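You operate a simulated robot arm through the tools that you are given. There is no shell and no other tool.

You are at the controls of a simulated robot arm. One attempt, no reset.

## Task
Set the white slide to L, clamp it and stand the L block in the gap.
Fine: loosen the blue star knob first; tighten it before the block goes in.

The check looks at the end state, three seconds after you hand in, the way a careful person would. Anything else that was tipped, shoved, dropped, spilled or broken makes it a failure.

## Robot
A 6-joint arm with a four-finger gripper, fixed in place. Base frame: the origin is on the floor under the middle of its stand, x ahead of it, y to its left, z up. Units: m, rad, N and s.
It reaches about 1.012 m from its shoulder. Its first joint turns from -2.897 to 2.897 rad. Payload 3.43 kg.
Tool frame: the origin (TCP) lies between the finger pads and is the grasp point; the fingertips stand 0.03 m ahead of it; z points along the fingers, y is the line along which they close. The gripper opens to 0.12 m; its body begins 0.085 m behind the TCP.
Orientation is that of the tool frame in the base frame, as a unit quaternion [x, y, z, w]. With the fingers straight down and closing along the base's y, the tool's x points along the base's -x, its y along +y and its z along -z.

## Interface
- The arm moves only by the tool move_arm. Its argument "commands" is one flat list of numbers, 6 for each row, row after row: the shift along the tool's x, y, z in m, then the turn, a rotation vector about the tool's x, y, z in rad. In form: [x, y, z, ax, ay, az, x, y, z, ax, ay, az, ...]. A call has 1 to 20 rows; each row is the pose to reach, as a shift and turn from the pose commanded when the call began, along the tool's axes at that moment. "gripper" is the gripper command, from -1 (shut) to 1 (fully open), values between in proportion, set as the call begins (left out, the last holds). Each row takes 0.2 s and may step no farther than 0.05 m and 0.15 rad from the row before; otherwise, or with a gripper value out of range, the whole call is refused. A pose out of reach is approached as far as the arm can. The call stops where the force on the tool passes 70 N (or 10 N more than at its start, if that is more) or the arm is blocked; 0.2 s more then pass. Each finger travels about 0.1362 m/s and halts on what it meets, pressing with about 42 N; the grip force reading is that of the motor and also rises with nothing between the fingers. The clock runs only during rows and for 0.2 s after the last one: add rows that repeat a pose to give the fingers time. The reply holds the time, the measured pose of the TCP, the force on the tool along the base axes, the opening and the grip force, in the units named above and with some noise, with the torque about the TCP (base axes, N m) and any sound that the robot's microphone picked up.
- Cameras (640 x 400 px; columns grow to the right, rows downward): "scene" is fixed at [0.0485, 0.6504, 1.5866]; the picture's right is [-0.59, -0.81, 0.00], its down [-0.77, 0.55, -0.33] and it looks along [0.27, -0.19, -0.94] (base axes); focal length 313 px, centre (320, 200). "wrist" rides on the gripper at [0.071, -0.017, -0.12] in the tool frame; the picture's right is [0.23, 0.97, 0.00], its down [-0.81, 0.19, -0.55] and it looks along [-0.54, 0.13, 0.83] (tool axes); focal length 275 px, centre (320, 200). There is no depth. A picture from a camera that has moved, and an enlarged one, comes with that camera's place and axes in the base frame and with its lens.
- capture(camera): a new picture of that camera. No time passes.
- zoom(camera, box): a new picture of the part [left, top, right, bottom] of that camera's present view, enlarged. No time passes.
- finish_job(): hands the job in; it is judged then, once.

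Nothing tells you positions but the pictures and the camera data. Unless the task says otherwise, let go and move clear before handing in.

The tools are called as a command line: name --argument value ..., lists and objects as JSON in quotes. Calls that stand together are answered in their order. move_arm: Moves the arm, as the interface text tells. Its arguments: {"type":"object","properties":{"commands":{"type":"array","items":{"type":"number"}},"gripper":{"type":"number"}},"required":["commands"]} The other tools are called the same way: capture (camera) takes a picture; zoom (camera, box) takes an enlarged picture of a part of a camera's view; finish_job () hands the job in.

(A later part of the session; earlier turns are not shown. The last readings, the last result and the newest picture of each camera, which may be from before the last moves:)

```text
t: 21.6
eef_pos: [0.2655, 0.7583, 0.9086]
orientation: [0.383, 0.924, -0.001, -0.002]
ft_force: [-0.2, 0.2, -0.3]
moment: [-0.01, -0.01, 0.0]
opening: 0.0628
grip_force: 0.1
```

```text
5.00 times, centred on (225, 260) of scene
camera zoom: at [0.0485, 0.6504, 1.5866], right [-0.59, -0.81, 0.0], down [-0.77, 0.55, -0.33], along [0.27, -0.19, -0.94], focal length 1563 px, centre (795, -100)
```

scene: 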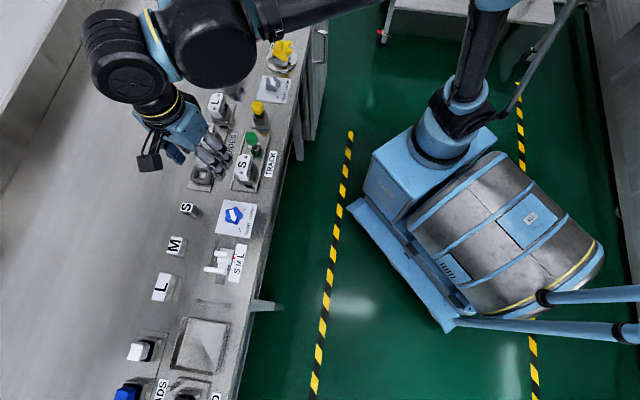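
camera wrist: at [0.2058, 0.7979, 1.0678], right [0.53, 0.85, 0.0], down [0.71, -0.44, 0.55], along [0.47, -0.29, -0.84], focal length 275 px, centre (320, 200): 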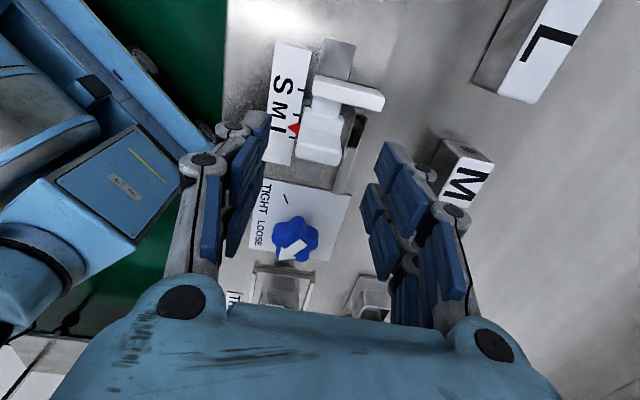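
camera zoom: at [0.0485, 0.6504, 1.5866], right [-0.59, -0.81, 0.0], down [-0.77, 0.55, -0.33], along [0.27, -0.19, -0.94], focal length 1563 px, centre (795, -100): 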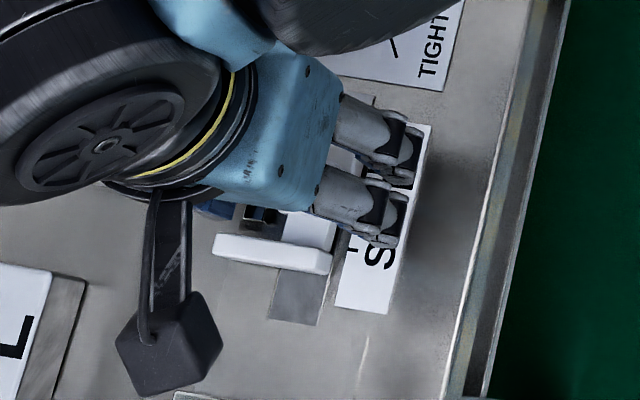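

The handle is centred between the finger pairs. I'll close on it.

move_arm --commands '[0, 0, 0, 0, 0, 0, 0, 0, 0, 0, 0, 0, 0, 0, 0, 0, 0, 0]' --gripper -1

zoom --camera "wrist" --box '[230, 60, 430, 220]'

zoom --camera "scene" --box '[200, 225, 260, 280]'

```text
t: 22.4
eef_pos: [0.2656, 0.7584, 0.9097]
orientation: [0.384, 0.923, 0.001, -0.002]
ft_force: [3.8, 7.1, 6.0]
moment: [0.37, -0.07, -0.01]
opening: 0.0299
grip_force: 44.6
```

```text
2.50 times, centred on (330, 140) of wrist
camera zoom: at [0.2047, 0.7977, 1.029], right [0.53, 0.85, 0.0], down [0.71, -0.44, 0.55], along [0.47, -0.29, -0.84], focal length 688 px, centre (295, 350)
```

zoom: 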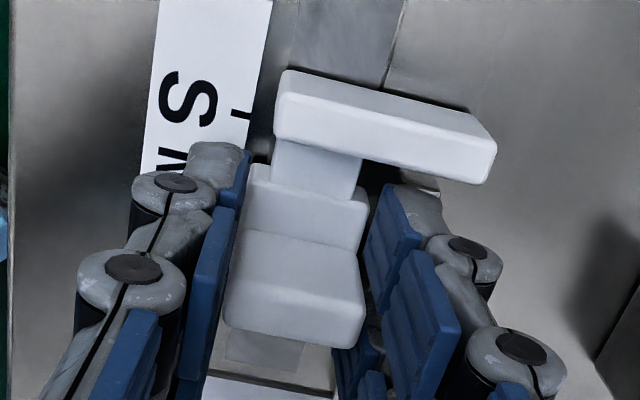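

```text
7.27 times, centred on (230, 252) of scene
camera zoom: at [0.0485, 0.6504, 1.5866], right [-0.59, -0.81, 0.0], down [-0.77, 0.55, -0.33], along [0.27, -0.19, -0.94], focal length 2273 px, centre (974, -182)
```

zoom: 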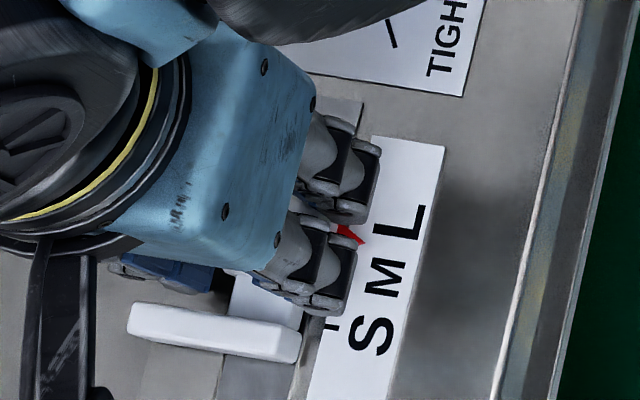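

The handle is held firmly (opening 0.030). I'll slide it about 9 mm toward L in small steps and look.

move_arm --commands '[-0.003, 0, 0, 0, 0, 0, -0.006, 0, 0, 0, 0, 0, -0.009, 0, 0, 0, 0, 0, -0.009, 0, 0, 0, 0, 0]'

zoom --camera "wrist" --box '[230, 60, 430, 220]'

zoom --camera "scene" --box '[200, 225, 260, 280]'

```text
t: 23.4
eef_pos: [0.2721, 0.7528, 0.9096]
orientation: [0.384, 0.923, 0.0, -0.003]
ft_force: [11.2, 10.1, -21.3]
moment: [1.0, 0.38, -0.01]
opening: 0.0298
grip_force: 44.9
```

```text
2.50 times, centred on (330, 140) of wrist
camera zoom: at [0.2108, 0.7918, 1.029], right [0.53, 0.85, 0.0], down [0.71, -0.44, 0.55], along [0.47, -0.29, -0.84], focal length 688 px, centre (295, 350)
```

zoom: 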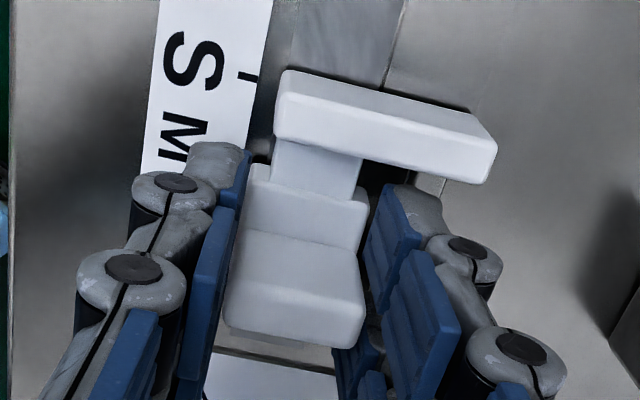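

```text
7.27 times, centred on (230, 252) of scene
camera zoom: at [0.0485, 0.6504, 1.5866], right [-0.59, -0.81, 0.0], down [-0.77, 0.55, -0.33], along [0.27, -0.19, -0.94], focal length 2273 px, centre (974, -182)
```

zoom: 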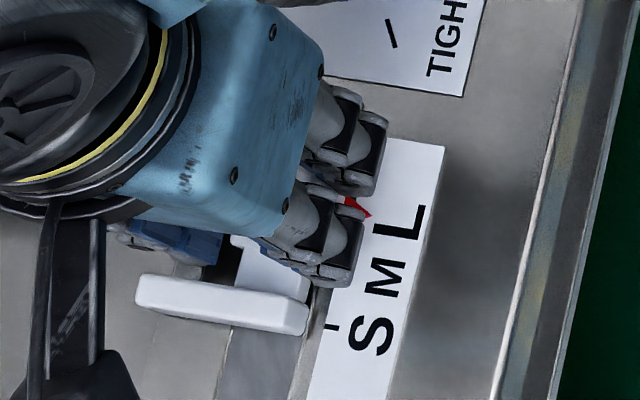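

The slide moved with the gripper and the pointer looks close to L. I'll release and lift to check the alignment without obstruction.

move_arm --commands '[0, 0, 0, 0, 0, 0, 0, 0, 0, 0, 0, 0, 0, 0, -0.03, 0, 0, 0, 0, 0, -0.07, 0, 0, 0, 0, 0, -0.1, 0, 0, 0, 0, 0, -0.1, 0, 0, 0]' --gripper 0.05

zoom --camera "wrist" --box '[270, 40, 370, 140]'

zoom --camera "scene" --box '[200, 235, 260, 285]'

```text
t: 24.8
eef_pos: [0.2725, 0.7522, 1.0137]
orientation: [0.383, 0.924, 0.0, -0.002]
ft_force: [-0.1, 0.3, 0.3]
moment: [0.0, 0.01, 0.0]
opening: 0.0632
grip_force: 0.1
```

```text
4.00 times, centred on (320, 90) of wrist
camera zoom: at [0.2107, 0.7904, 1.1327], right [0.53, 0.85, 0.0], down [0.71, -0.44, 0.55], along [0.47, -0.29, -0.84], focal length 1101 px, centre (320, 640)
```

zoom: 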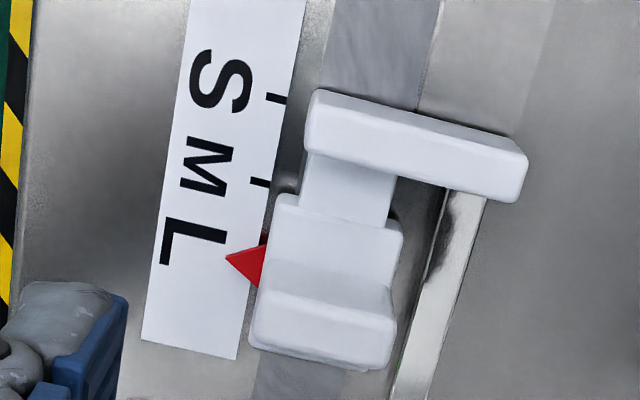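

```text
8.00 times, centred on (230, 260) of scene
camera zoom: at [0.0485, 0.6504, 1.5866], right [-0.59, -0.81, 0.0], down [-0.77, 0.55, -0.33], along [0.27, -0.19, -0.94], focal length 2501 px, centre (1040, -280)
```

zoom: 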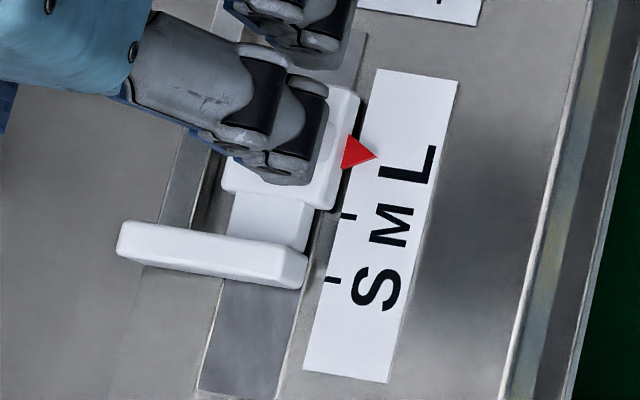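

The pointer now covers the L tick area. I'll zoom in further on the pointer and ticks from both cameras to judge the remaining error.

zoom --camera "wrist" --box '[285, 55, 335, 120]'

zoom --camera "scene" --box '[222, 242, 252, 276]'

```text
6.15 times, centred on (310, 88) of wrist
camera zoom: at [0.2107, 0.7904, 1.1327], right [0.53, 0.85, 0.0], down [0.71, -0.44, 0.55], along [0.47, -0.29, -0.84], focal length 1694 px, centre (382, 892)
```

zoom: 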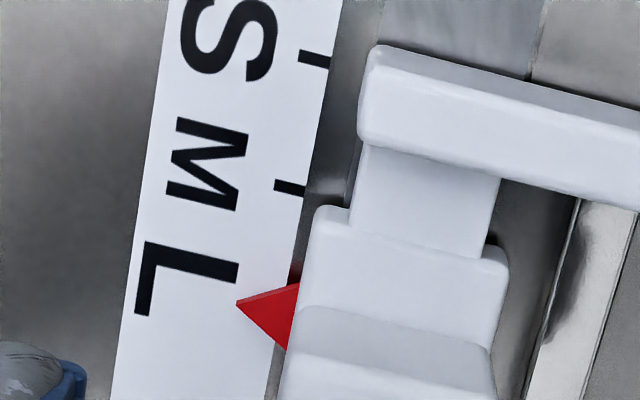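

```text
11.76 times, centred on (237, 259) of scene
camera zoom: at [0.0485, 0.6504, 1.5866], right [-0.59, -0.81, 0.0], down [-0.77, 0.55, -0.33], along [0.27, -0.19, -0.94], focal length 3677 px, centre (1296, -494)
```

zoom: 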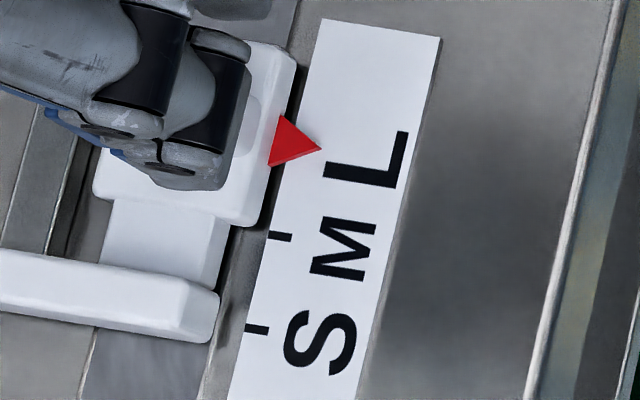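

Both views put the pointer about 0.5–1 mm short of L, on the M side. I'll regrip the handle and nudge it about 0.9 mm further toward L.

move_arm --commands '[0, 0, 0.04, 0, 0, 0, 0, 0, 0.08, 0, 0, 0, 0, 0, 0.1, 0, 0, 0, 0, 0, 0.1, 0, 0, 0]'

move_arm --commands '[0, 0, 0, 0, 0, 0, 0, 0, 0, 0, 0, 0, 0, 0, 0, 0, 0, 0, -0.0009, 0, 0, 0, 0, 0, -0.0009, 0, 0, 0, 0, 0, -0.0009, 0, 0, 0, 0, 0]' --gripper -1

move_arm --commands '[0, 0, 0, 0, 0, 0, 0, 0, 0, 0, 0, 0, 0, 0, -0.03, 0, 0, 0, 0, 0, -0.07, 0, 0, 0, 0, 0, -0.1, 0, 0, 0, 0, 0, -0.1, 0, 0, 0]' --gripper 0.05

zoom --camera "wrist" --box '[285, 55, 335, 120]'

zoom --camera "scene" --box '[222, 242, 252, 276]'

```text
t: 25.8
eef_pos: [0.272, 0.7542, 0.9105]
orientation: [0.383, 0.924, 0.001, -0.002]
ft_force: [0.0, 0.3, 0.4]
moment: [0.0, -0.01, -0.02]
opening: 0.0629
grip_force: 0.1
```

```text
t: 27.2
eef_pos: [0.271, 0.7533, 0.911]
orientation: [0.383, 0.924, 0.0, -0.002]
ft_force: [1.0, 7.7, 5.6]
moment: [0.11, -0.2, 0.04]
opening: 0.0295
grip_force: 45.3
```

```text
t: 28.6
eef_pos: [0.2722, 0.7522, 1.0091]
orientation: [0.382, 0.924, -0.001, -0.002]
ft_force: [1.2, -1.2, 0.3]
moment: [-0.02, -0.03, -0.02]
opening: 0.063
grip_force: 0.0
```

```text
6.15 times, centred on (310, 88) of wrist
camera zoom: at [0.2103, 0.7906, 1.1296], right [0.53, 0.85, 0.0], down [0.71, -0.44, 0.55], along [0.47, -0.29, -0.84], focal length 1694 px, centre (382, 892)
```

zoom: 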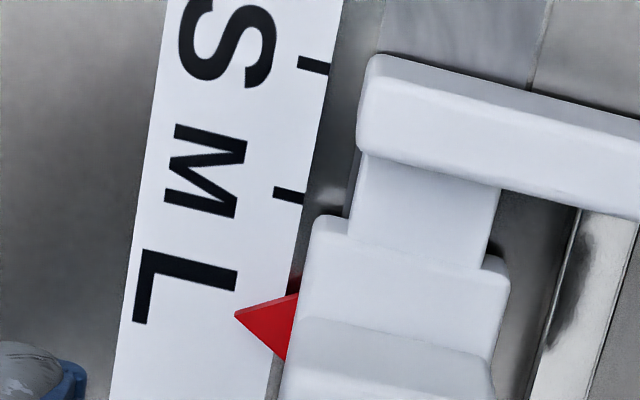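

```text
11.76 times, centred on (237, 259) of scene
camera zoom: at [0.0485, 0.6504, 1.5866], right [-0.59, -0.81, 0.0], down [-0.77, 0.55, -0.33], along [0.27, -0.19, -0.94], focal length 3677 px, centre (1296, -494)
```

zoom: 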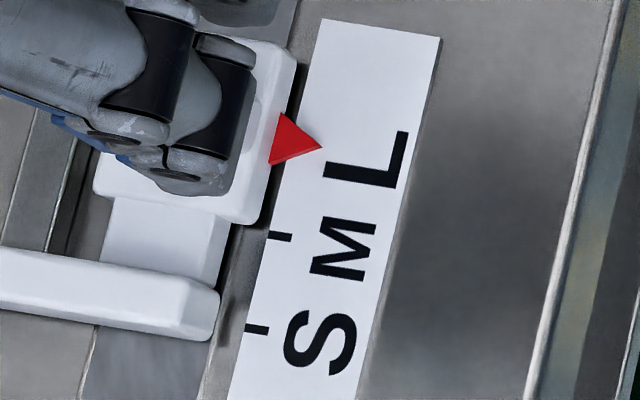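

The pointer is now within about half a millimetre of the L tick. Before clamping, I'll compare the gap between jaw and stop with the L block's length.

zoom --camera "scene" --box '[140, 250, 250, 320]'

zoom --camera "wrist" --box '[270, 0, 370, 100]'

capture --camera "wrist"

```text
5.71 times, centred on (195, 285) of scene
camera zoom: at [0.0485, 0.6504, 1.5866], right [-0.59, -0.81, 0.0], down [-0.77, 0.55, -0.33], along [0.27, -0.19, -0.94], focal length 1786 px, centre (1034, -286)
```

zoom: 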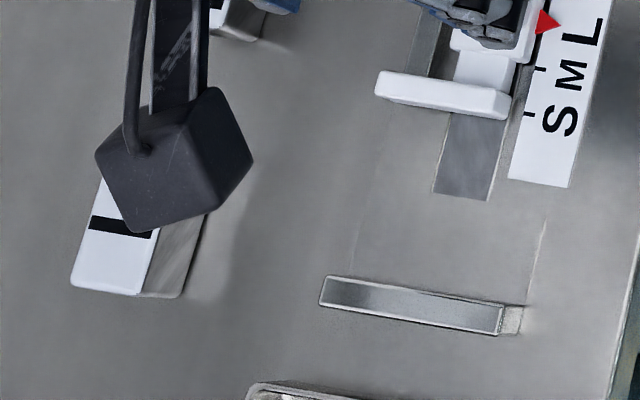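

```text
4.00 times, centred on (320, 50) of wrist
camera zoom: at [0.2103, 0.7906, 1.1296], right [0.53, 0.85, 0.0], down [0.71, -0.44, 0.55], along [0.47, -0.29, -0.84], focal length 1101 px, centre (320, 800)
```

zoom: 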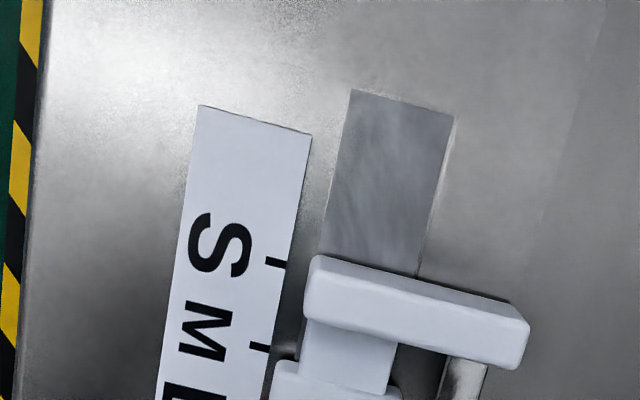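

```text
taken
camera wrist: at [0.2103, 0.7906, 1.1296], right [0.53, 0.85, 0.0], down [0.71, -0.44, 0.55], along [0.47, -0.29, -0.84], focal length 275 px, centre (320, 200)
```

wrist: 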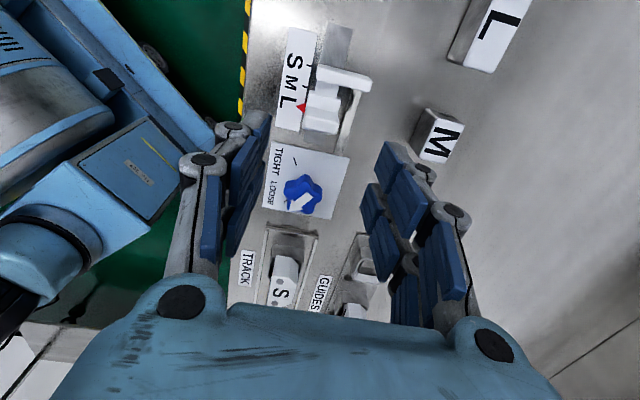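

The pointer is at L. The gap is about 0.066 m and the L block about 0.060 m long, so it will fit between jaw and stop. Now I'll go back over the knob with the same grip angle as when I released it, ready to turn it back to TIGHT.

move_arm --commands '[-0.007, 0, -0.02, 0, 0, -0.14, -0.014, 0, -0.02, 0, 0, -0.28, -0.021, 0, -0.02, 0, 0, -0.42, -0.029, 0, -0.02, 0, 0, -0.56, -0.036, 0, -0.02, 0, 0, -0.7, -0.043, 0, -0.02, 0, 0, -0.84, -0.05, 0, -0.02, 0, 0, -0.98, -0.057, 0, -0.02, 0, 0, -1.12, -0.064, 0, -0.02, 0, 0, -1.26, -0.071, 0, -0.02, 0, 0, -1.4, -0.078, 0.001, -0.02, 0, 0, -1.54, -0.0855, 0.0015, -0.02, 0, 0, -1.68, -0.0855, 0.0015, -0.02, 0, 0, -1.68]'

capture --camera "wrist"

zoom --camera "wrist" --box '[250, 30, 420, 190]'

```text
t: 31.4
eef_pos: [0.3355, 0.6911, 1.0303]
orientation: [-0.434, 0.901, 0.001, -0.001]
ft_force: [-0.7, 0.3, -0.1]
moment: [0.0, -0.01, 0.01]
opening: 0.0628
grip_force: 0.1
```

```text
taken
camera wrist: at [0.3045, 0.6252, 1.1497], right [-0.9, 0.43, 0.0], down [0.36, 0.75, 0.55], along [0.23, 0.5, -0.83], focal length 275 px, centre (320, 200)
```

wrist: 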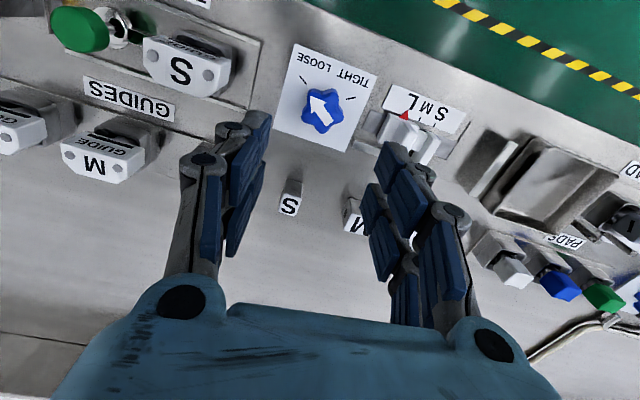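

```text
2.50 times, centred on (335, 110) of wrist
camera zoom: at [0.3045, 0.6252, 1.1497], right [-0.9, 0.43, 0.0], down [0.36, 0.75, 0.55], along [0.23, 0.5, -0.83], focal length 688 px, centre (282, 425)
```

zoom: 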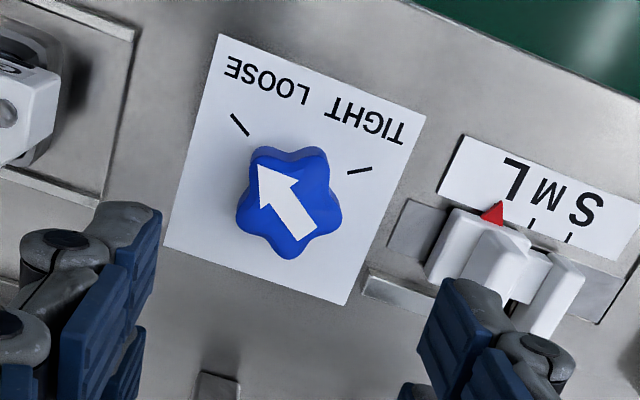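

The pointer still reads L and the arrow is on LOOSE. The knob is about 2.4 mm off along the closing line, so I'll correct that and go down.

move_arm --commands '[0, 0.0024, 0.03, 0, 0, 0, 0, 0.0024, 0.06, 0, 0, 0, 0, 0.0024, 0.092, 0, 0, 0, 0, 0.0024, 0.092, 0, 0, 0]'

capture --camera "wrist"

zoom --camera "wrist" --box '[230, 70, 430, 230]'

```text
t: 32.4
eef_pos: [0.3346, 0.6928, 0.9361]
orientation: [-0.433, 0.901, 0.002, -0.001]
ft_force: [0.7, 0.1, 0.4]
moment: [0.0, 0.04, 0.03]
opening: 0.0633
grip_force: 0.1
```

```text
taken
camera wrist: at [0.3032, 0.6267, 1.0562], right [-0.9, 0.43, 0.0], down [0.36, 0.75, 0.55], along [0.24, 0.5, -0.83], focal length 275 px, centre (320, 200)
```

wrist: 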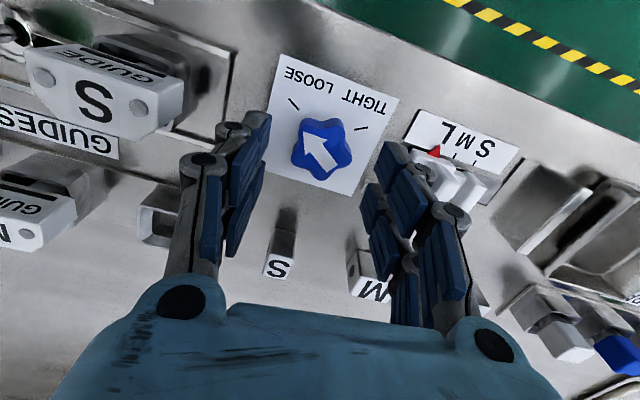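

```text
2.50 times, centred on (330, 150) of wrist
camera zoom: at [0.3032, 0.6267, 1.0562], right [-0.9, 0.43, 0.0], down [0.36, 0.75, 0.55], along [0.24, 0.5, -0.83], focal length 688 px, centre (295, 325)
```

zoom: 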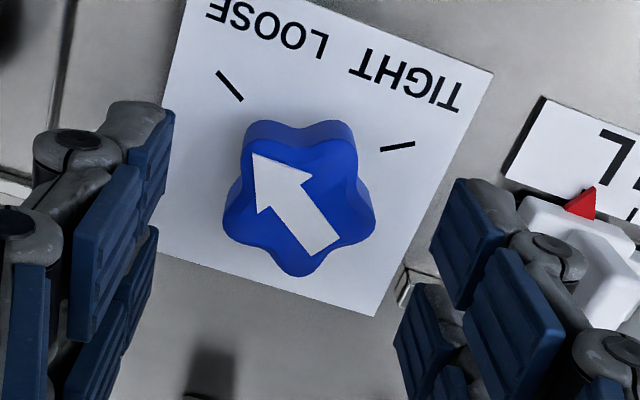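

The knob is centred and the fingers clear the slide. I'll lower to grip height and close.

move_arm --commands '[0, 0, 0.015, 0, 0, 0, 0, 0, 0.03, 0, 0, 0, 0, 0, 0.038, 0, 0, 0, 0, 0, 0.038, 0, 0, 0]'

move_arm --commands '[0, 0, 0, 0, 0, 0, 0, 0, 0, 0, 0, 0, 0, 0, 0, 0, 0, 0]' --gripper -1

capture --camera "wrist"

```text
t: 33.4
eef_pos: [0.3351, 0.6941, 0.8993]
orientation: [-0.432, 0.902, 0.002, -0.001]
ft_force: [0.3, -0.3, 0.0]
moment: [-0.03, -0.01, 0.0]
opening: 0.0631
grip_force: 0.0
```

```text
t: 34.2
eef_pos: [0.3344, 0.6933, 0.8983]
orientation: [-0.432, 0.902, 0.001, -0.001]
ft_force: [-12.3, 4.3, 4.2]
moment: [0.1, 0.41, 0.01]
opening: 0.0365
grip_force: 45.1
```

```text
taken
camera wrist: at [0.3034, 0.6279, 1.0177], right [-0.9, 0.43, 0.0], down [0.36, 0.75, 0.55], along [0.23, 0.5, -0.83], focal length 275 px, centre (320, 200)
```

wrist: 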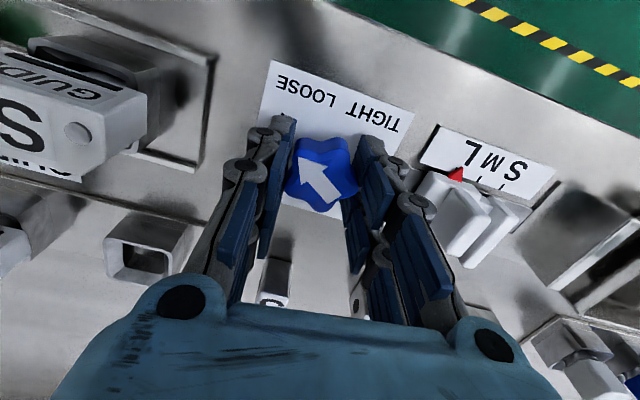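

The knob is gripped. I'll relieve the small side load and turn it clockwise by 60° toward TIGHT.

move_arm --commands '[0, 0.001, 0, 0, 0, 0, 0, 0.001, 0, 0, 0, 0.15, 0, 0.001, 0, 0, 0, 0.3, 0, 0.001, 0, 0, 0, 0.45, 0, 0.001, 0, 0, 0, 0.6, 0, 0.001, 0, 0, 0, 0.75, 0, 0.001, 0, 0, 0, 0.9, 0, 0.001, 0, 0, 0, 1.05]'

capture --camera "wrist"

```text
t: 36.0
eef_pos: [0.3328, 0.6927, 0.8997]
orientation: [0.08, 0.997, 0.0, -0.001]
ft_force: [24.0, -45.1, -20.6]
moment: [-1.0, -0.79, 0.02]
opening: 0.0353
grip_force: 44.8
```

```text
taken
camera wrist: at [0.2602, 0.6877, 1.019], right [-0.07, 1.0, 0.0], down [0.83, 0.06, 0.55], along [0.55, 0.04, -0.83], focal length 275 px, centre (320, 200)
```

wrist: 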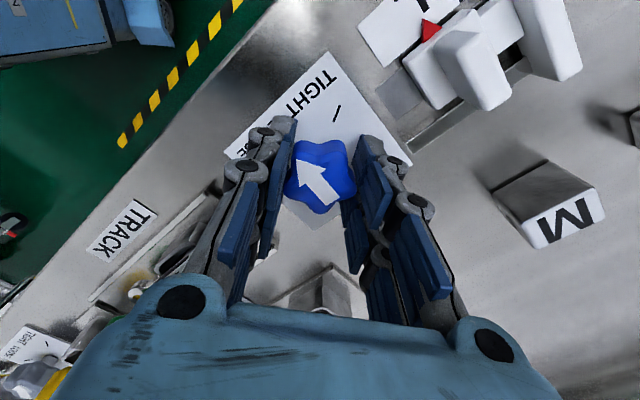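

The knob turned 60° with it, but a side load of about 50 N built up. I'll shift to relieve it before continuing.

move_arm --commands '[-0.0012, -0.0018, 0, 0, 0, 0, -0.0012, -0.0018, 0, 0, 0, 0]'

```text
t: 36.6
eef_pos: [0.3318, 0.6936, 0.8994]
orientation: [0.078, 0.997, 0.002, -0.002]
ft_force: [19.7, -7.7, -7.0]
moment: [-0.07, -0.89, 0.05]
opening: 0.0354
grip_force: 45.0
```

The load is mostly relieved. I'll trim a bit more and continue turning, checking along the way.

move_arm --commands '[-0.0011, -0.0004, 0, 0, 0, 0, -0.0011, -0.0004, 0, 0, 0, 0.15, -0.0011, -0.0004, 0, 0, 0, 0.3, -0.0011, -0.0004, 0, 0, 0, 0.45, -0.0011, -0.0004, 0, 0, 0, 0.6]'

```text
t: 37.8
eef_pos: [0.3323, 0.6934, 0.8985]
orientation: [0.369, 0.929, 0.0, -0.003]
ft_force: [-7.4, 21.5, -8.4]
moment: [0.99, 0.54, 0.0]
opening: 0.0356
grip_force: 45.1
```

Going well. The remaining turn is about 25°; I'll trim the side load again and complete it to TIGHT.

move_arm --commands '[0.001, 0.0004, 0, 0, 0, 0, 0.001, 0.0004, 0, 0, 0, 0.15, 0.001, 0.0004, 0, 0, 0, 0.3, 0.001, 0.0004, 0, 0, 0, 0.445, 0.001, 0.0004, 0, 0, 0, 0.445]'

capture --camera "wrist"

zoom --camera "wrist" --box '[240, 80, 420, 230]'

```text
t: 39.0
eef_pos: [0.3321, 0.6923, 0.8992]
orientation: [0.566, 0.825, -0.001, -0.001]
ft_force: [-3.1, 2.0, 2.8]
moment: [-0.32, -0.13, 0.53]
opening: 0.0354
grip_force: 45.3
```

```text
taken
camera wrist: at [0.292, 0.7534, 1.019], right [0.82, 0.57, 0.0], down [0.47, -0.69, 0.55], along [0.31, -0.46, -0.83], focal length 275 px, centre (320, 200)
```

wrist: 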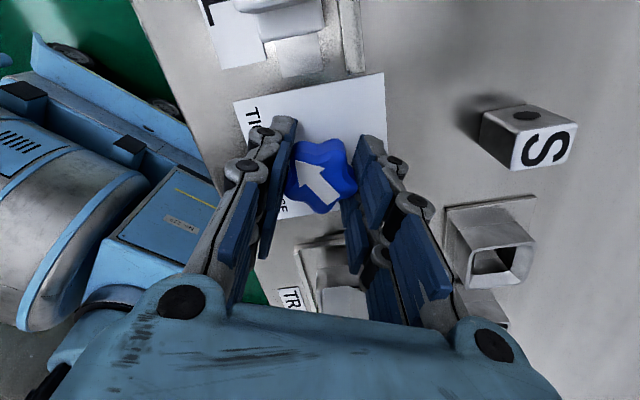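

```text
2.67 times, centred on (330, 155) of wrist
camera zoom: at [0.292, 0.7534, 1.019], right [0.82, 0.57, 0.0], down [0.47, -0.69, 0.55], along [0.31, -0.46, -0.83], focal length 734 px, centre (293, 320)
```

zoom: 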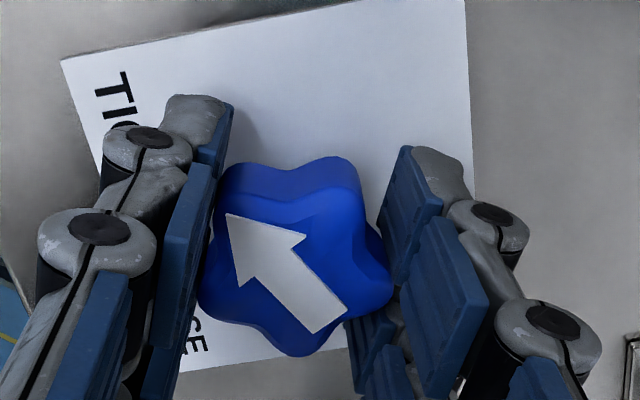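

The arrow is back at TIGHT and the wrist now feels a resisting torque of 0.53 N·m. I'll press a hair further to make sure it's seated tight.

move_arm --commands '[0, 0, 0, 0, 0, 0.03, 0, 0, 0, 0, 0, 0.03]'

```text
t: 39.6
eef_pos: [0.3323, 0.6932, 0.9004]
orientation: [0.578, 0.816, -0.001, -0.002]
ft_force: [0.0, -11.3, -10.2]
moment: [-0.41, -0.06, 0.57]
opening: 0.0352
grip_force: 45.5
```

The torque held at about 0.57 N·m, so the knob is against its stop. I'll release, rise and verify both the knob and the pointer.

move_arm --commands '[0, 0, 0, 0, 0, 0, 0, 0, 0, 0, 0, 0, 0, 0, -0.03, 0, 0, 0, 0, 0, -0.07, 0, 0, 0, 0, 0, -0.11, 0, 0, 0, 0, 0, -0.15, 0, 0, 0, 0, 0, -0.15, 0, 0, 0]' --gripper 0.1

capture --camera "wrist"

zoom --camera "wrist" --box '[230, 0, 400, 150]'

zoom --camera "scene" --box '[200, 190, 270, 276]'

```text
t: 41.2
eef_pos: [0.3311, 0.6941, 1.0534]
orientation: [0.577, 0.817, 0.0, -0.001]
ft_force: [-0.6, -0.5, 0.2]
moment: [-0.01, 0.0, -0.04]
opening: 0.0659
grip_force: 0.0
```

```text
taken
camera wrist: at [0.2935, 0.7551, 1.1734], right [0.84, 0.54, 0.0], down [0.45, -0.7, 0.55], along [0.3, -0.46, -0.83], focal length 275 px, centre (320, 200)
```

wrist: 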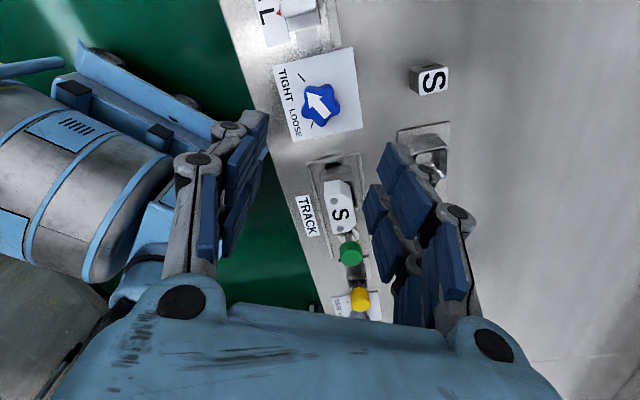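

```text
2.67 times, centred on (315, 75) of wrist
camera zoom: at [0.2935, 0.7551, 1.1734], right [0.84, 0.54, 0.0], down [0.45, -0.7, 0.55], along [0.3, -0.46, -0.83], focal length 734 px, centre (333, 533)
```

zoom: 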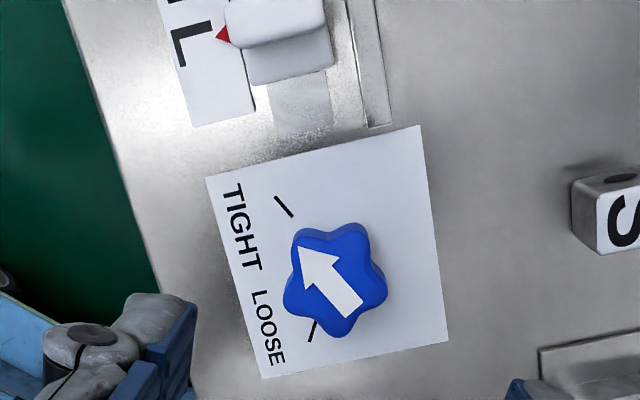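

```text
4.65 times, centred on (235, 233) of scene
camera zoom: at [0.0485, 0.6504, 1.5866], right [-0.59, -0.81, 0.0], down [-0.77, 0.55, -0.33], along [0.27, -0.19, -0.94], focal length 1454 px, centre (715, 46)
```

zoom: 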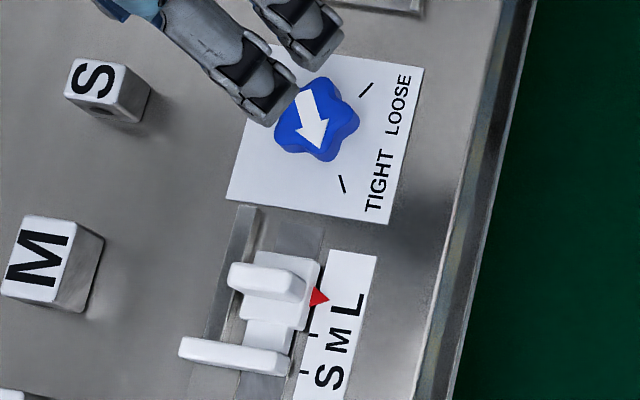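

The knob is at TIGHT. I'll double-check the pointer against the L tick now that the view is clear, and look at the L block.

zoom --camera "scene" --box '[215, 238, 255, 278]'

zoom --camera "scene" --box '[140, 235, 250, 320]'

```text
10.00 times, centred on (235, 258) of scene
camera zoom: at [0.0485, 0.6504, 1.5866], right [-0.59, -0.81, 0.0], down [-0.77, 0.55, -0.33], along [0.27, -0.19, -0.94], focal length 3126 px, centre (1170, -380)
```

zoom: 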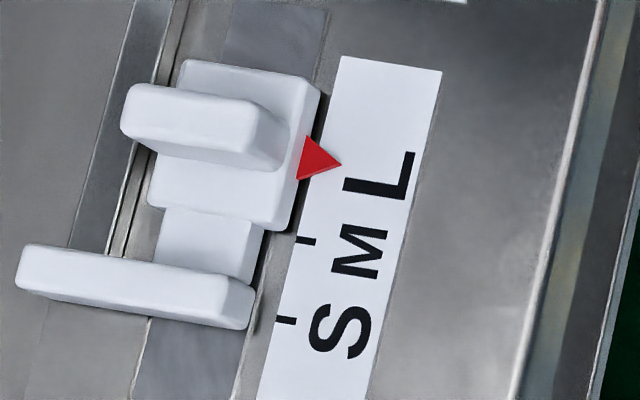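

```text
4.71 times, centred on (195, 278) of scene
camera zoom: at [0.0485, 0.6504, 1.5866], right [-0.59, -0.81, 0.0], down [-0.77, 0.55, -0.33], along [0.27, -0.19, -0.94], focal length 1471 px, centre (908, -165)
```

zoom: 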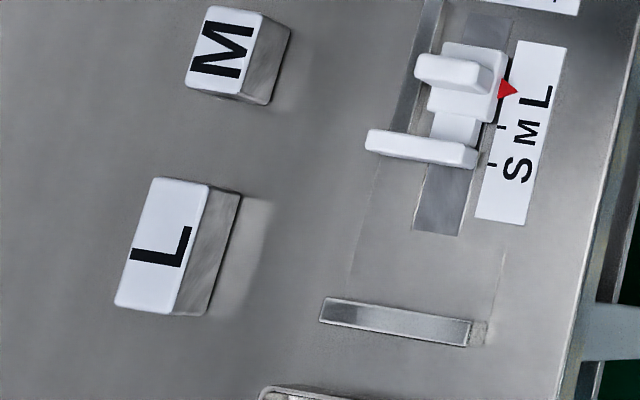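

The knob is tight and the pointer sits on the L tick. Next is the L block: its centre is about (0.286, 0.898), top z≈0.89, with the long axis along the bench. I'll move above it with the closing line across the bench.

move_arm --commands '[0.0, 0.0, 0.0, 0, 0, -0.09, 0.042, 0.005, 0, 0, 0, -0.18, 0.084, 0.01, 0, 0, 0, -0.27, 0.126, 0.015, 0, 0, 0, -0.36, 0.168, 0.02, 0, 0, 0, -0.445, 0.2083, 0.0239, 0, 0, 0, -0.445, 0.2083, 0.0239, 0, 0, 0, -0.445]' --gripper 0.15

capture --camera "wrist"

capture --camera "scene"

```text
t: 42.8
eef_pos: [0.2838, 0.8997, 1.0511]
orientation: [0.382, 0.924, 0.0, -0.002]
ft_force: [0.1, -0.1, -0.1]
moment: [0.04, -0.01, 0.0]
opening: 0.0688
grip_force: 0.1
```

```text
taken
camera wrist: at [0.2229, 0.938, 1.1706], right [0.53, 0.85, 0.0], down [0.71, -0.44, 0.55], along [0.47, -0.29, -0.84], focal length 275 px, centre (320, 200)
```

wrist: 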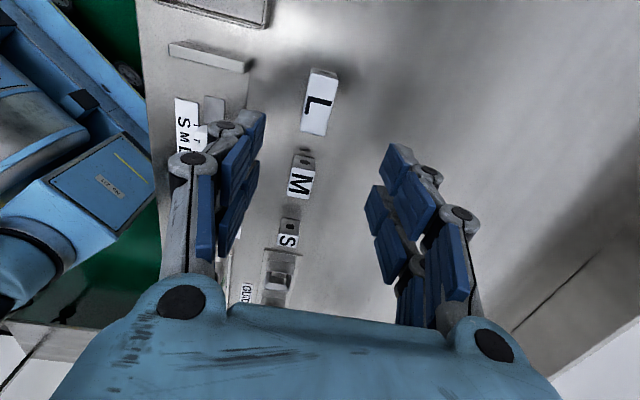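

```text
taken
```

scene: 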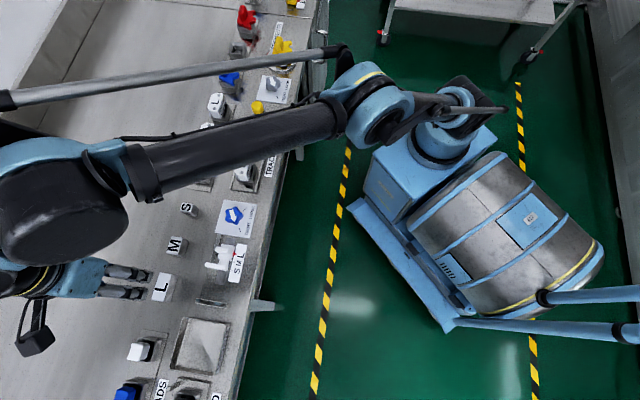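

I reached the spot above the L block with no trouble. I'll zoom to measure the block's centre and heading.

zoom --camera "wrist" --box '[260, 50, 380, 155]'

```text
3.81 times, centred on (320, 102) of wrist
camera zoom: at [0.2229, 0.938, 1.1706], right [0.53, 0.85, 0.0], down [0.71, -0.44, 0.55], along [0.47, -0.29, -0.84], focal length 1049 px, centre (320, 571)
```

zoom: 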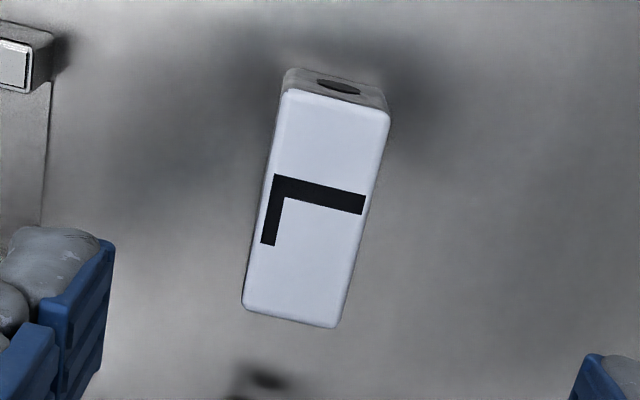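

The block is aligned with the tool to within about 1°, and its centre is roughly 2 mm off. I'll correct that and descend partway.

move_arm --commands '[-0.002, -0.0013, 0.035, 0, 0, 0, -0.002, -0.0013, 0.07, 0, 0, 0, -0.002, -0.0013, 0.11, 0, 0, 0, -0.002, -0.0013, 0.11, 0, 0, 0]'

zoom --camera "wrist" --box '[220, 60, 420, 220]'

zoom --camera "scene" --box '[100, 230, 250, 350]'

```text
t: 43.8
eef_pos: [0.2873, 0.8976, 0.9391]
orientation: [0.383, 0.924, -0.001, -0.002]
ft_force: [1.0, 0.4, 0.5]
moment: [0.01, -0.03, 0.02]
opening: 0.0689
grip_force: 0.1
```

```text
2.50 times, centred on (320, 140) of wrist
camera zoom: at [0.2249, 0.9362, 1.0588], right [0.53, 0.85, 0.0], down [0.71, -0.44, 0.55], along [0.47, -0.29, -0.84], focal length 688 px, centre (320, 350)
```

zoom: 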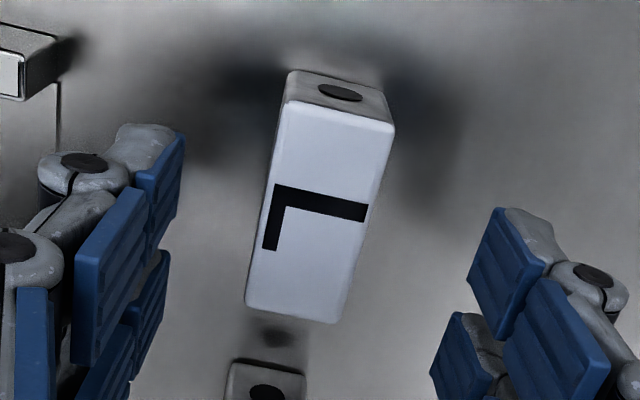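

```text
3.33 times, centred on (175, 290) of scene
camera zoom: at [0.0485, 0.6504, 1.5866], right [-0.59, -0.81, 0.0], down [-0.77, 0.55, -0.33], along [0.27, -0.19, -0.94], focal length 1042 px, centre (803, -100)
```

zoom: 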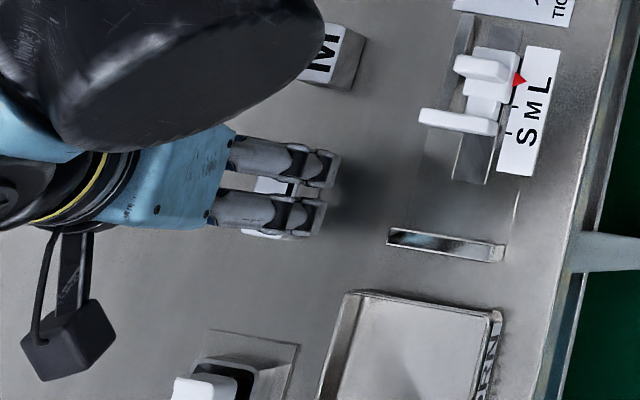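

The block is centred along the tool and about 1.5 mm off across it. I'll trim that, lower to z≈0.896 and close on the block.

move_arm --commands '[0, -0.0014, 0.015, 0, 0, 0, 0, -0.0014, 0.03, 0, 0, 0, 0, -0.0014, 0.043, 0, 0, 0, 0, -0.0014, 0.043, 0, 0, 0]'

move_arm --commands '[0, 0, 0, 0, 0, 0, 0, 0, 0, 0, 0, 0, 0, 0, 0, 0, 0, 0]' --gripper -1

capture --camera "wrist"

zoom --camera "wrist" --box '[220, 90, 420, 250]'

zoom --camera "scene" --box '[120, 240, 220, 320]'

```text
t: 44.8
eef_pos: [0.285, 0.8965, 0.8959]
orientation: [0.383, 0.924, 0.0, 0.0]
ft_force: [0.1, -0.3, 0.4]
moment: [0.02, 0.01, -0.03]
opening: 0.0689
grip_force: 0.1
```

```text
t: 45.6
eef_pos: [0.2846, 0.8958, 0.8959]
orientation: [0.384, 0.923, 0.0, -0.002]
ft_force: [1.5, -2.4, 1.0]
moment: [0.03, 0.01, 0.03]
opening: 0.0279
grip_force: 41.9
```

```text
taken
camera wrist: at [0.2238, 0.9338, 1.016], right [0.53, 0.85, 0.0], down [0.71, -0.44, 0.55], along [0.47, -0.29, -0.84], focal length 275 px, centre (320, 200)
```

wrist: 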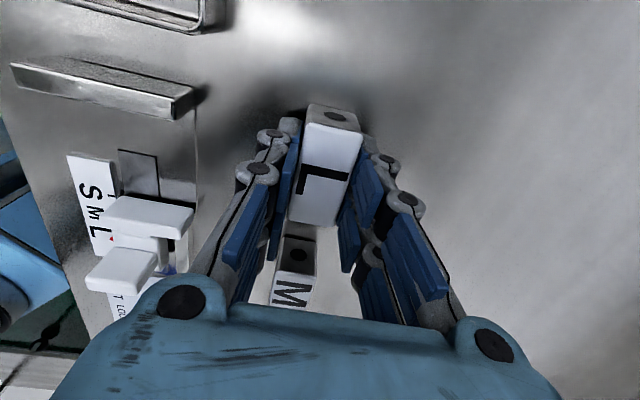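

```text
2.50 times, centred on (320, 170) of wrist
camera zoom: at [0.2238, 0.9338, 1.016], right [0.53, 0.85, 0.0], down [0.71, -0.44, 0.55], along [0.47, -0.29, -0.84], focal length 688 px, centre (320, 275)
```

zoom: 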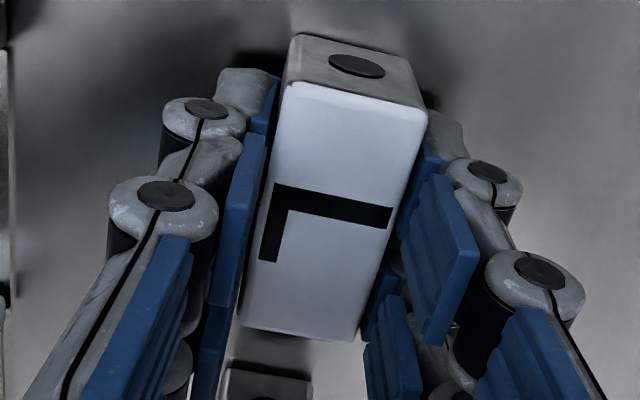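

```text
5.00 times, centred on (170, 280) of scene
camera zoom: at [0.0485, 0.6504, 1.5866], right [-0.59, -0.81, 0.0], down [-0.77, 0.55, -0.33], along [0.27, -0.19, -0.94], focal length 1563 px, centre (1070, -200)
```

zoom: 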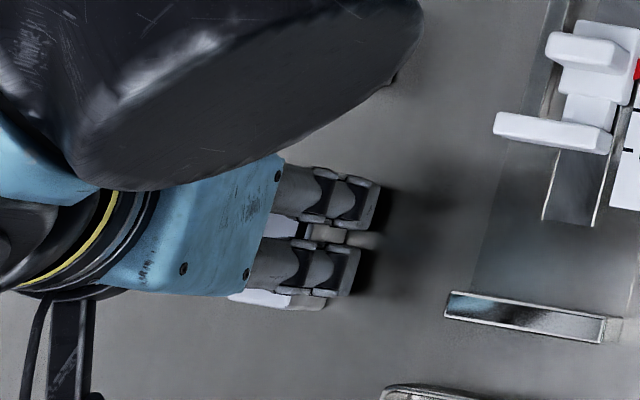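

The L block is gripped (opening 0.028), with its centre about 1.5 mm toward +e from the TCP. I'll lift it straight up and then carry it over the gap at a safe height.

move_arm --commands '[0, 0, -0.02, 0, 0, 0, 0, 0, -0.05, 0, 0, 0, 0, 0, -0.1, 0, 0, 0, 0, 0, -0.12, 0, 0, 0, 0, 0, -0.12, 0, 0, 0]'

move_arm --commands '[-0.005, -0.026, 0, 0, 0, 0, -0.01, -0.053, 0, 0, 0, 0, -0.015, -0.079, 0, 0, 0, 0, -0.0204, -0.1053, 0, 0, 0, 0, -0.0204, -0.1053, 0, 0, 0, 0]'

capture --camera "wrist"

capture --camera "scene"

```text
t: 46.8
eef_pos: [0.286, 0.8937, 1.0146]
orientation: [0.383, 0.924, -0.001, -0.002]
ft_force: [-0.3, -0.7, -0.5]
moment: [-0.03, 0.0, 0.01]
opening: 0.0001
grip_force: 33.8
```

```text
t: 48.0
eef_pos: [0.2256, 0.805, 1.016]
orientation: [0.383, 0.924, 0.0, -0.002]
ft_force: [0.5, 0.1, 0.4]
moment: [0.01, -0.02, 0.01]
opening: 0.0
grip_force: 33.6
```

```text
taken
camera wrist: at [0.1634, 0.8437, 1.1363], right [0.53, 0.85, 0.0], down [0.71, -0.44, 0.55], along [0.47, -0.29, -0.84], focal length 275 px, centre (320, 200)
```

wrist: 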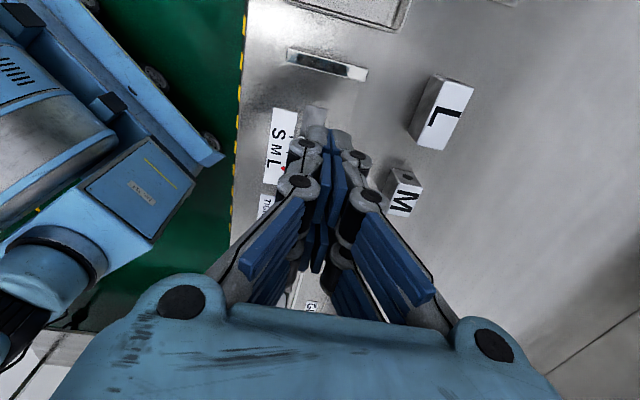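

```text
taken
```

scene: 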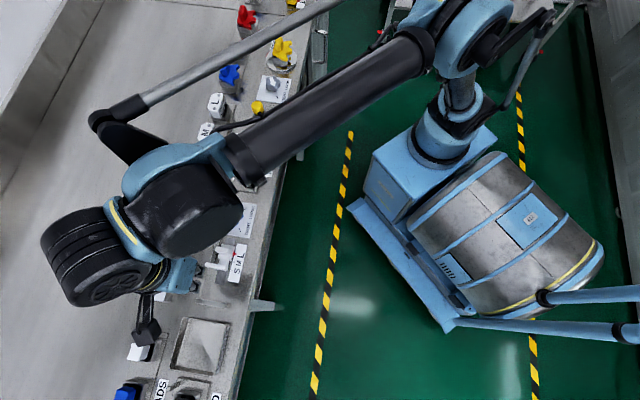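

The block slipped out at the start of the lift: the gripper is closed empty, and the L block still appears to stand near its original spot. I'll look closely at the block and its surroundings before trying again more gently.

zoom --camera "wrist" --box '[370, 50, 500, 230]'

zoom --camera "wrist" --box '[240, 0, 400, 180]'

zoom --camera "scene" --box '[120, 220, 260, 320]'

```text
2.22 times, centred on (435, 140) of wrist
camera zoom: at [0.1634, 0.8437, 1.1363], right [0.53, 0.85, 0.0], down [0.71, -0.44, 0.55], along [0.47, -0.29, -0.84], focal length 612 px, centre (64, 333)
```

zoom: 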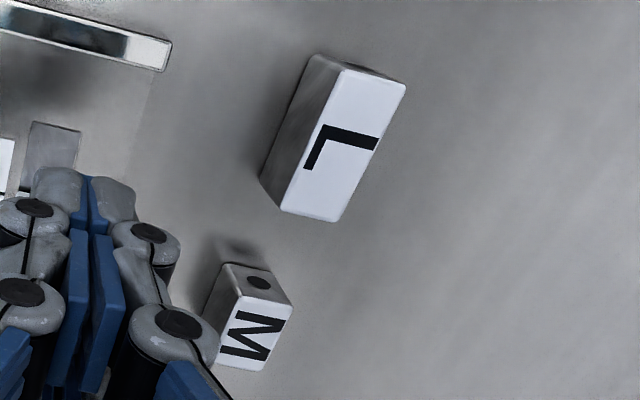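

```text
2.22 times, centred on (320, 90) of wrist
camera zoom: at [0.1634, 0.8437, 1.1363], right [0.53, 0.85, 0.0], down [0.71, -0.44, 0.55], along [0.47, -0.29, -0.84], focal length 612 px, centre (320, 444)
```

zoom: 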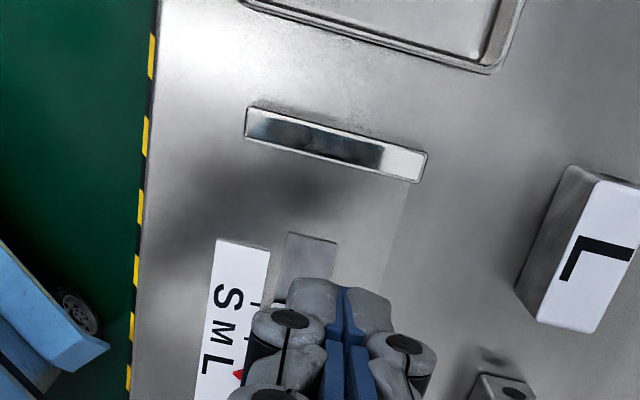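

```text
4.00 times, centred on (190, 270) of scene
camera zoom: at [0.0485, 0.6504, 1.5866], right [-0.59, -0.81, 0.0], down [-0.77, 0.55, -0.33], along [0.27, -0.19, -0.94], focal length 1250 px, centre (840, -80)
```

zoom: 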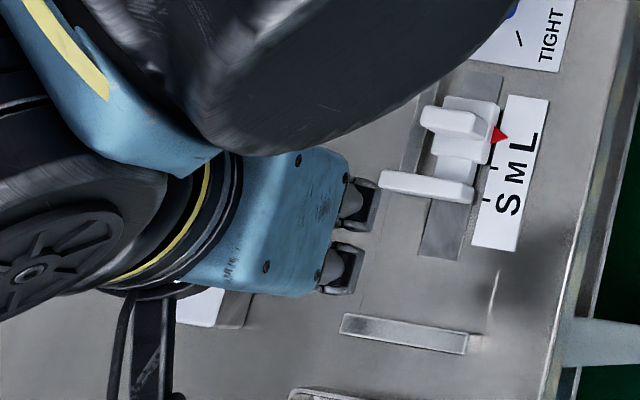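

The block is still standing in place with nothing disturbed. I'll open, return over it and grip lower, then lift much more slowly while checking the load.

move_arm --commands '[0.006, 0.027, 0, 0, 0, 0, 0.011, 0.054, 0, 0, 0, 0, 0.017, 0.081, 0, 0, 0, 0, 0.0225, 0.1075, 0, 0, 0, 0, 0.0225, 0.1075, 0.04, 0, 0, 0, 0.0225, 0.1075, 0.075, 0, 0, 0, 0.0225, 0.1075, 0.075, 0, 0, 0]' --gripper 0.15

zoom --camera "wrist" --box '[220, 60, 420, 220]'

```text
t: 49.6
eef_pos: [0.2861, 0.8967, 0.9441]
orientation: [0.383, 0.924, 0.0, -0.002]
ft_force: [0.2, -0.2, 0.0]
moment: [0.03, -0.04, -0.01]
opening: 0.0691
grip_force: 0.1
```

```text
2.50 times, centred on (320, 140) of wrist
camera zoom: at [0.2246, 0.935, 1.0629], right [0.53, 0.85, 0.0], down [0.71, -0.44, 0.55], along [0.47, -0.29, -0.84], focal length 688 px, centre (320, 350)
```

zoom: 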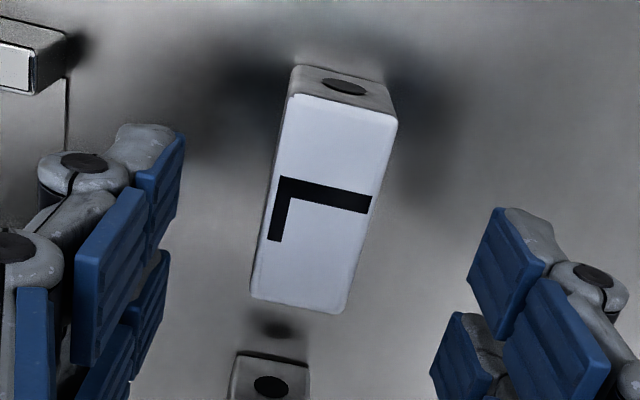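

The block is centred. I'll go down carefully toward the bench, watching for contact force.

move_arm --commands '[0.001, 0, 0.02, 0, 0, 0, 0.001, 0, 0.04, 0, 0, 0, 0.001, 0, 0.05, 0, 0, 0, 0.001, 0, 0.052, 0, 0, 0, 0.001, 0, 0.052, 0, 0, 0]'

move_arm --commands '[0, 0, 0.001, 0, 0, 0, 0, 0, 0.002, 0, 0, 0, 0, 0, 0.002, 0, 0, 0]'

```text
t: 50.8
eef_pos: [0.2849, 0.8965, 0.8893]
orientation: [0.383, 0.924, 0.0, -0.001]
ft_force: [0.5, 1.3, 0.5]
moment: [-0.02, -0.02, -0.03]
opening: 0.069
grip_force: 0.1
```

```text
t: 51.6
eef_pos: [0.2848, 0.8968, 0.8881]
orientation: [0.383, 0.924, 0.0, -0.002]
ft_force: [0.1, 0.1, 0.2]
moment: [-0.01, -0.03, -0.03]
opening: 0.0692
grip_force: 0.2
```

No contact yet at z≈0.888, so I'll keep feeling downward in 1 mm steps.

move_arm --commands '[0, 0, 0.001, 0, 0, 0, 0, 0, 0.002, 0, 0, 0, 0, 0, 0.002, 0, 0, 0]'

zoom --camera "wrist" --box '[220, 60, 420, 220]'

```text
t: 52.4
eef_pos: [0.2853, 0.8969, 0.8876]
orientation: [0.383, 0.924, 0.001, -0.001]
ft_force: [2.5, 4.8, 38.3]
moment: [0.11, -0.96, 0.1]
opening: 0.0673
grip_force: 17.2
```

```text
2.50 times, centred on (320, 140) of wrist
camera zoom: at [0.2231, 0.9357, 1.0072], right [0.53, 0.85, 0.0], down [0.71, -0.44, 0.55], along [0.47, -0.29, -0.84], focal length 688 px, centre (320, 350)
```

zoom: 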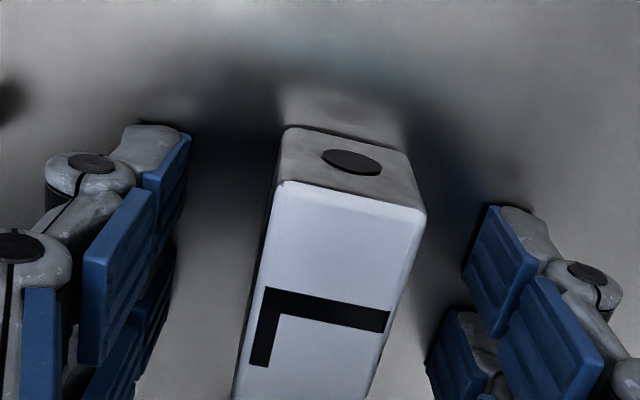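

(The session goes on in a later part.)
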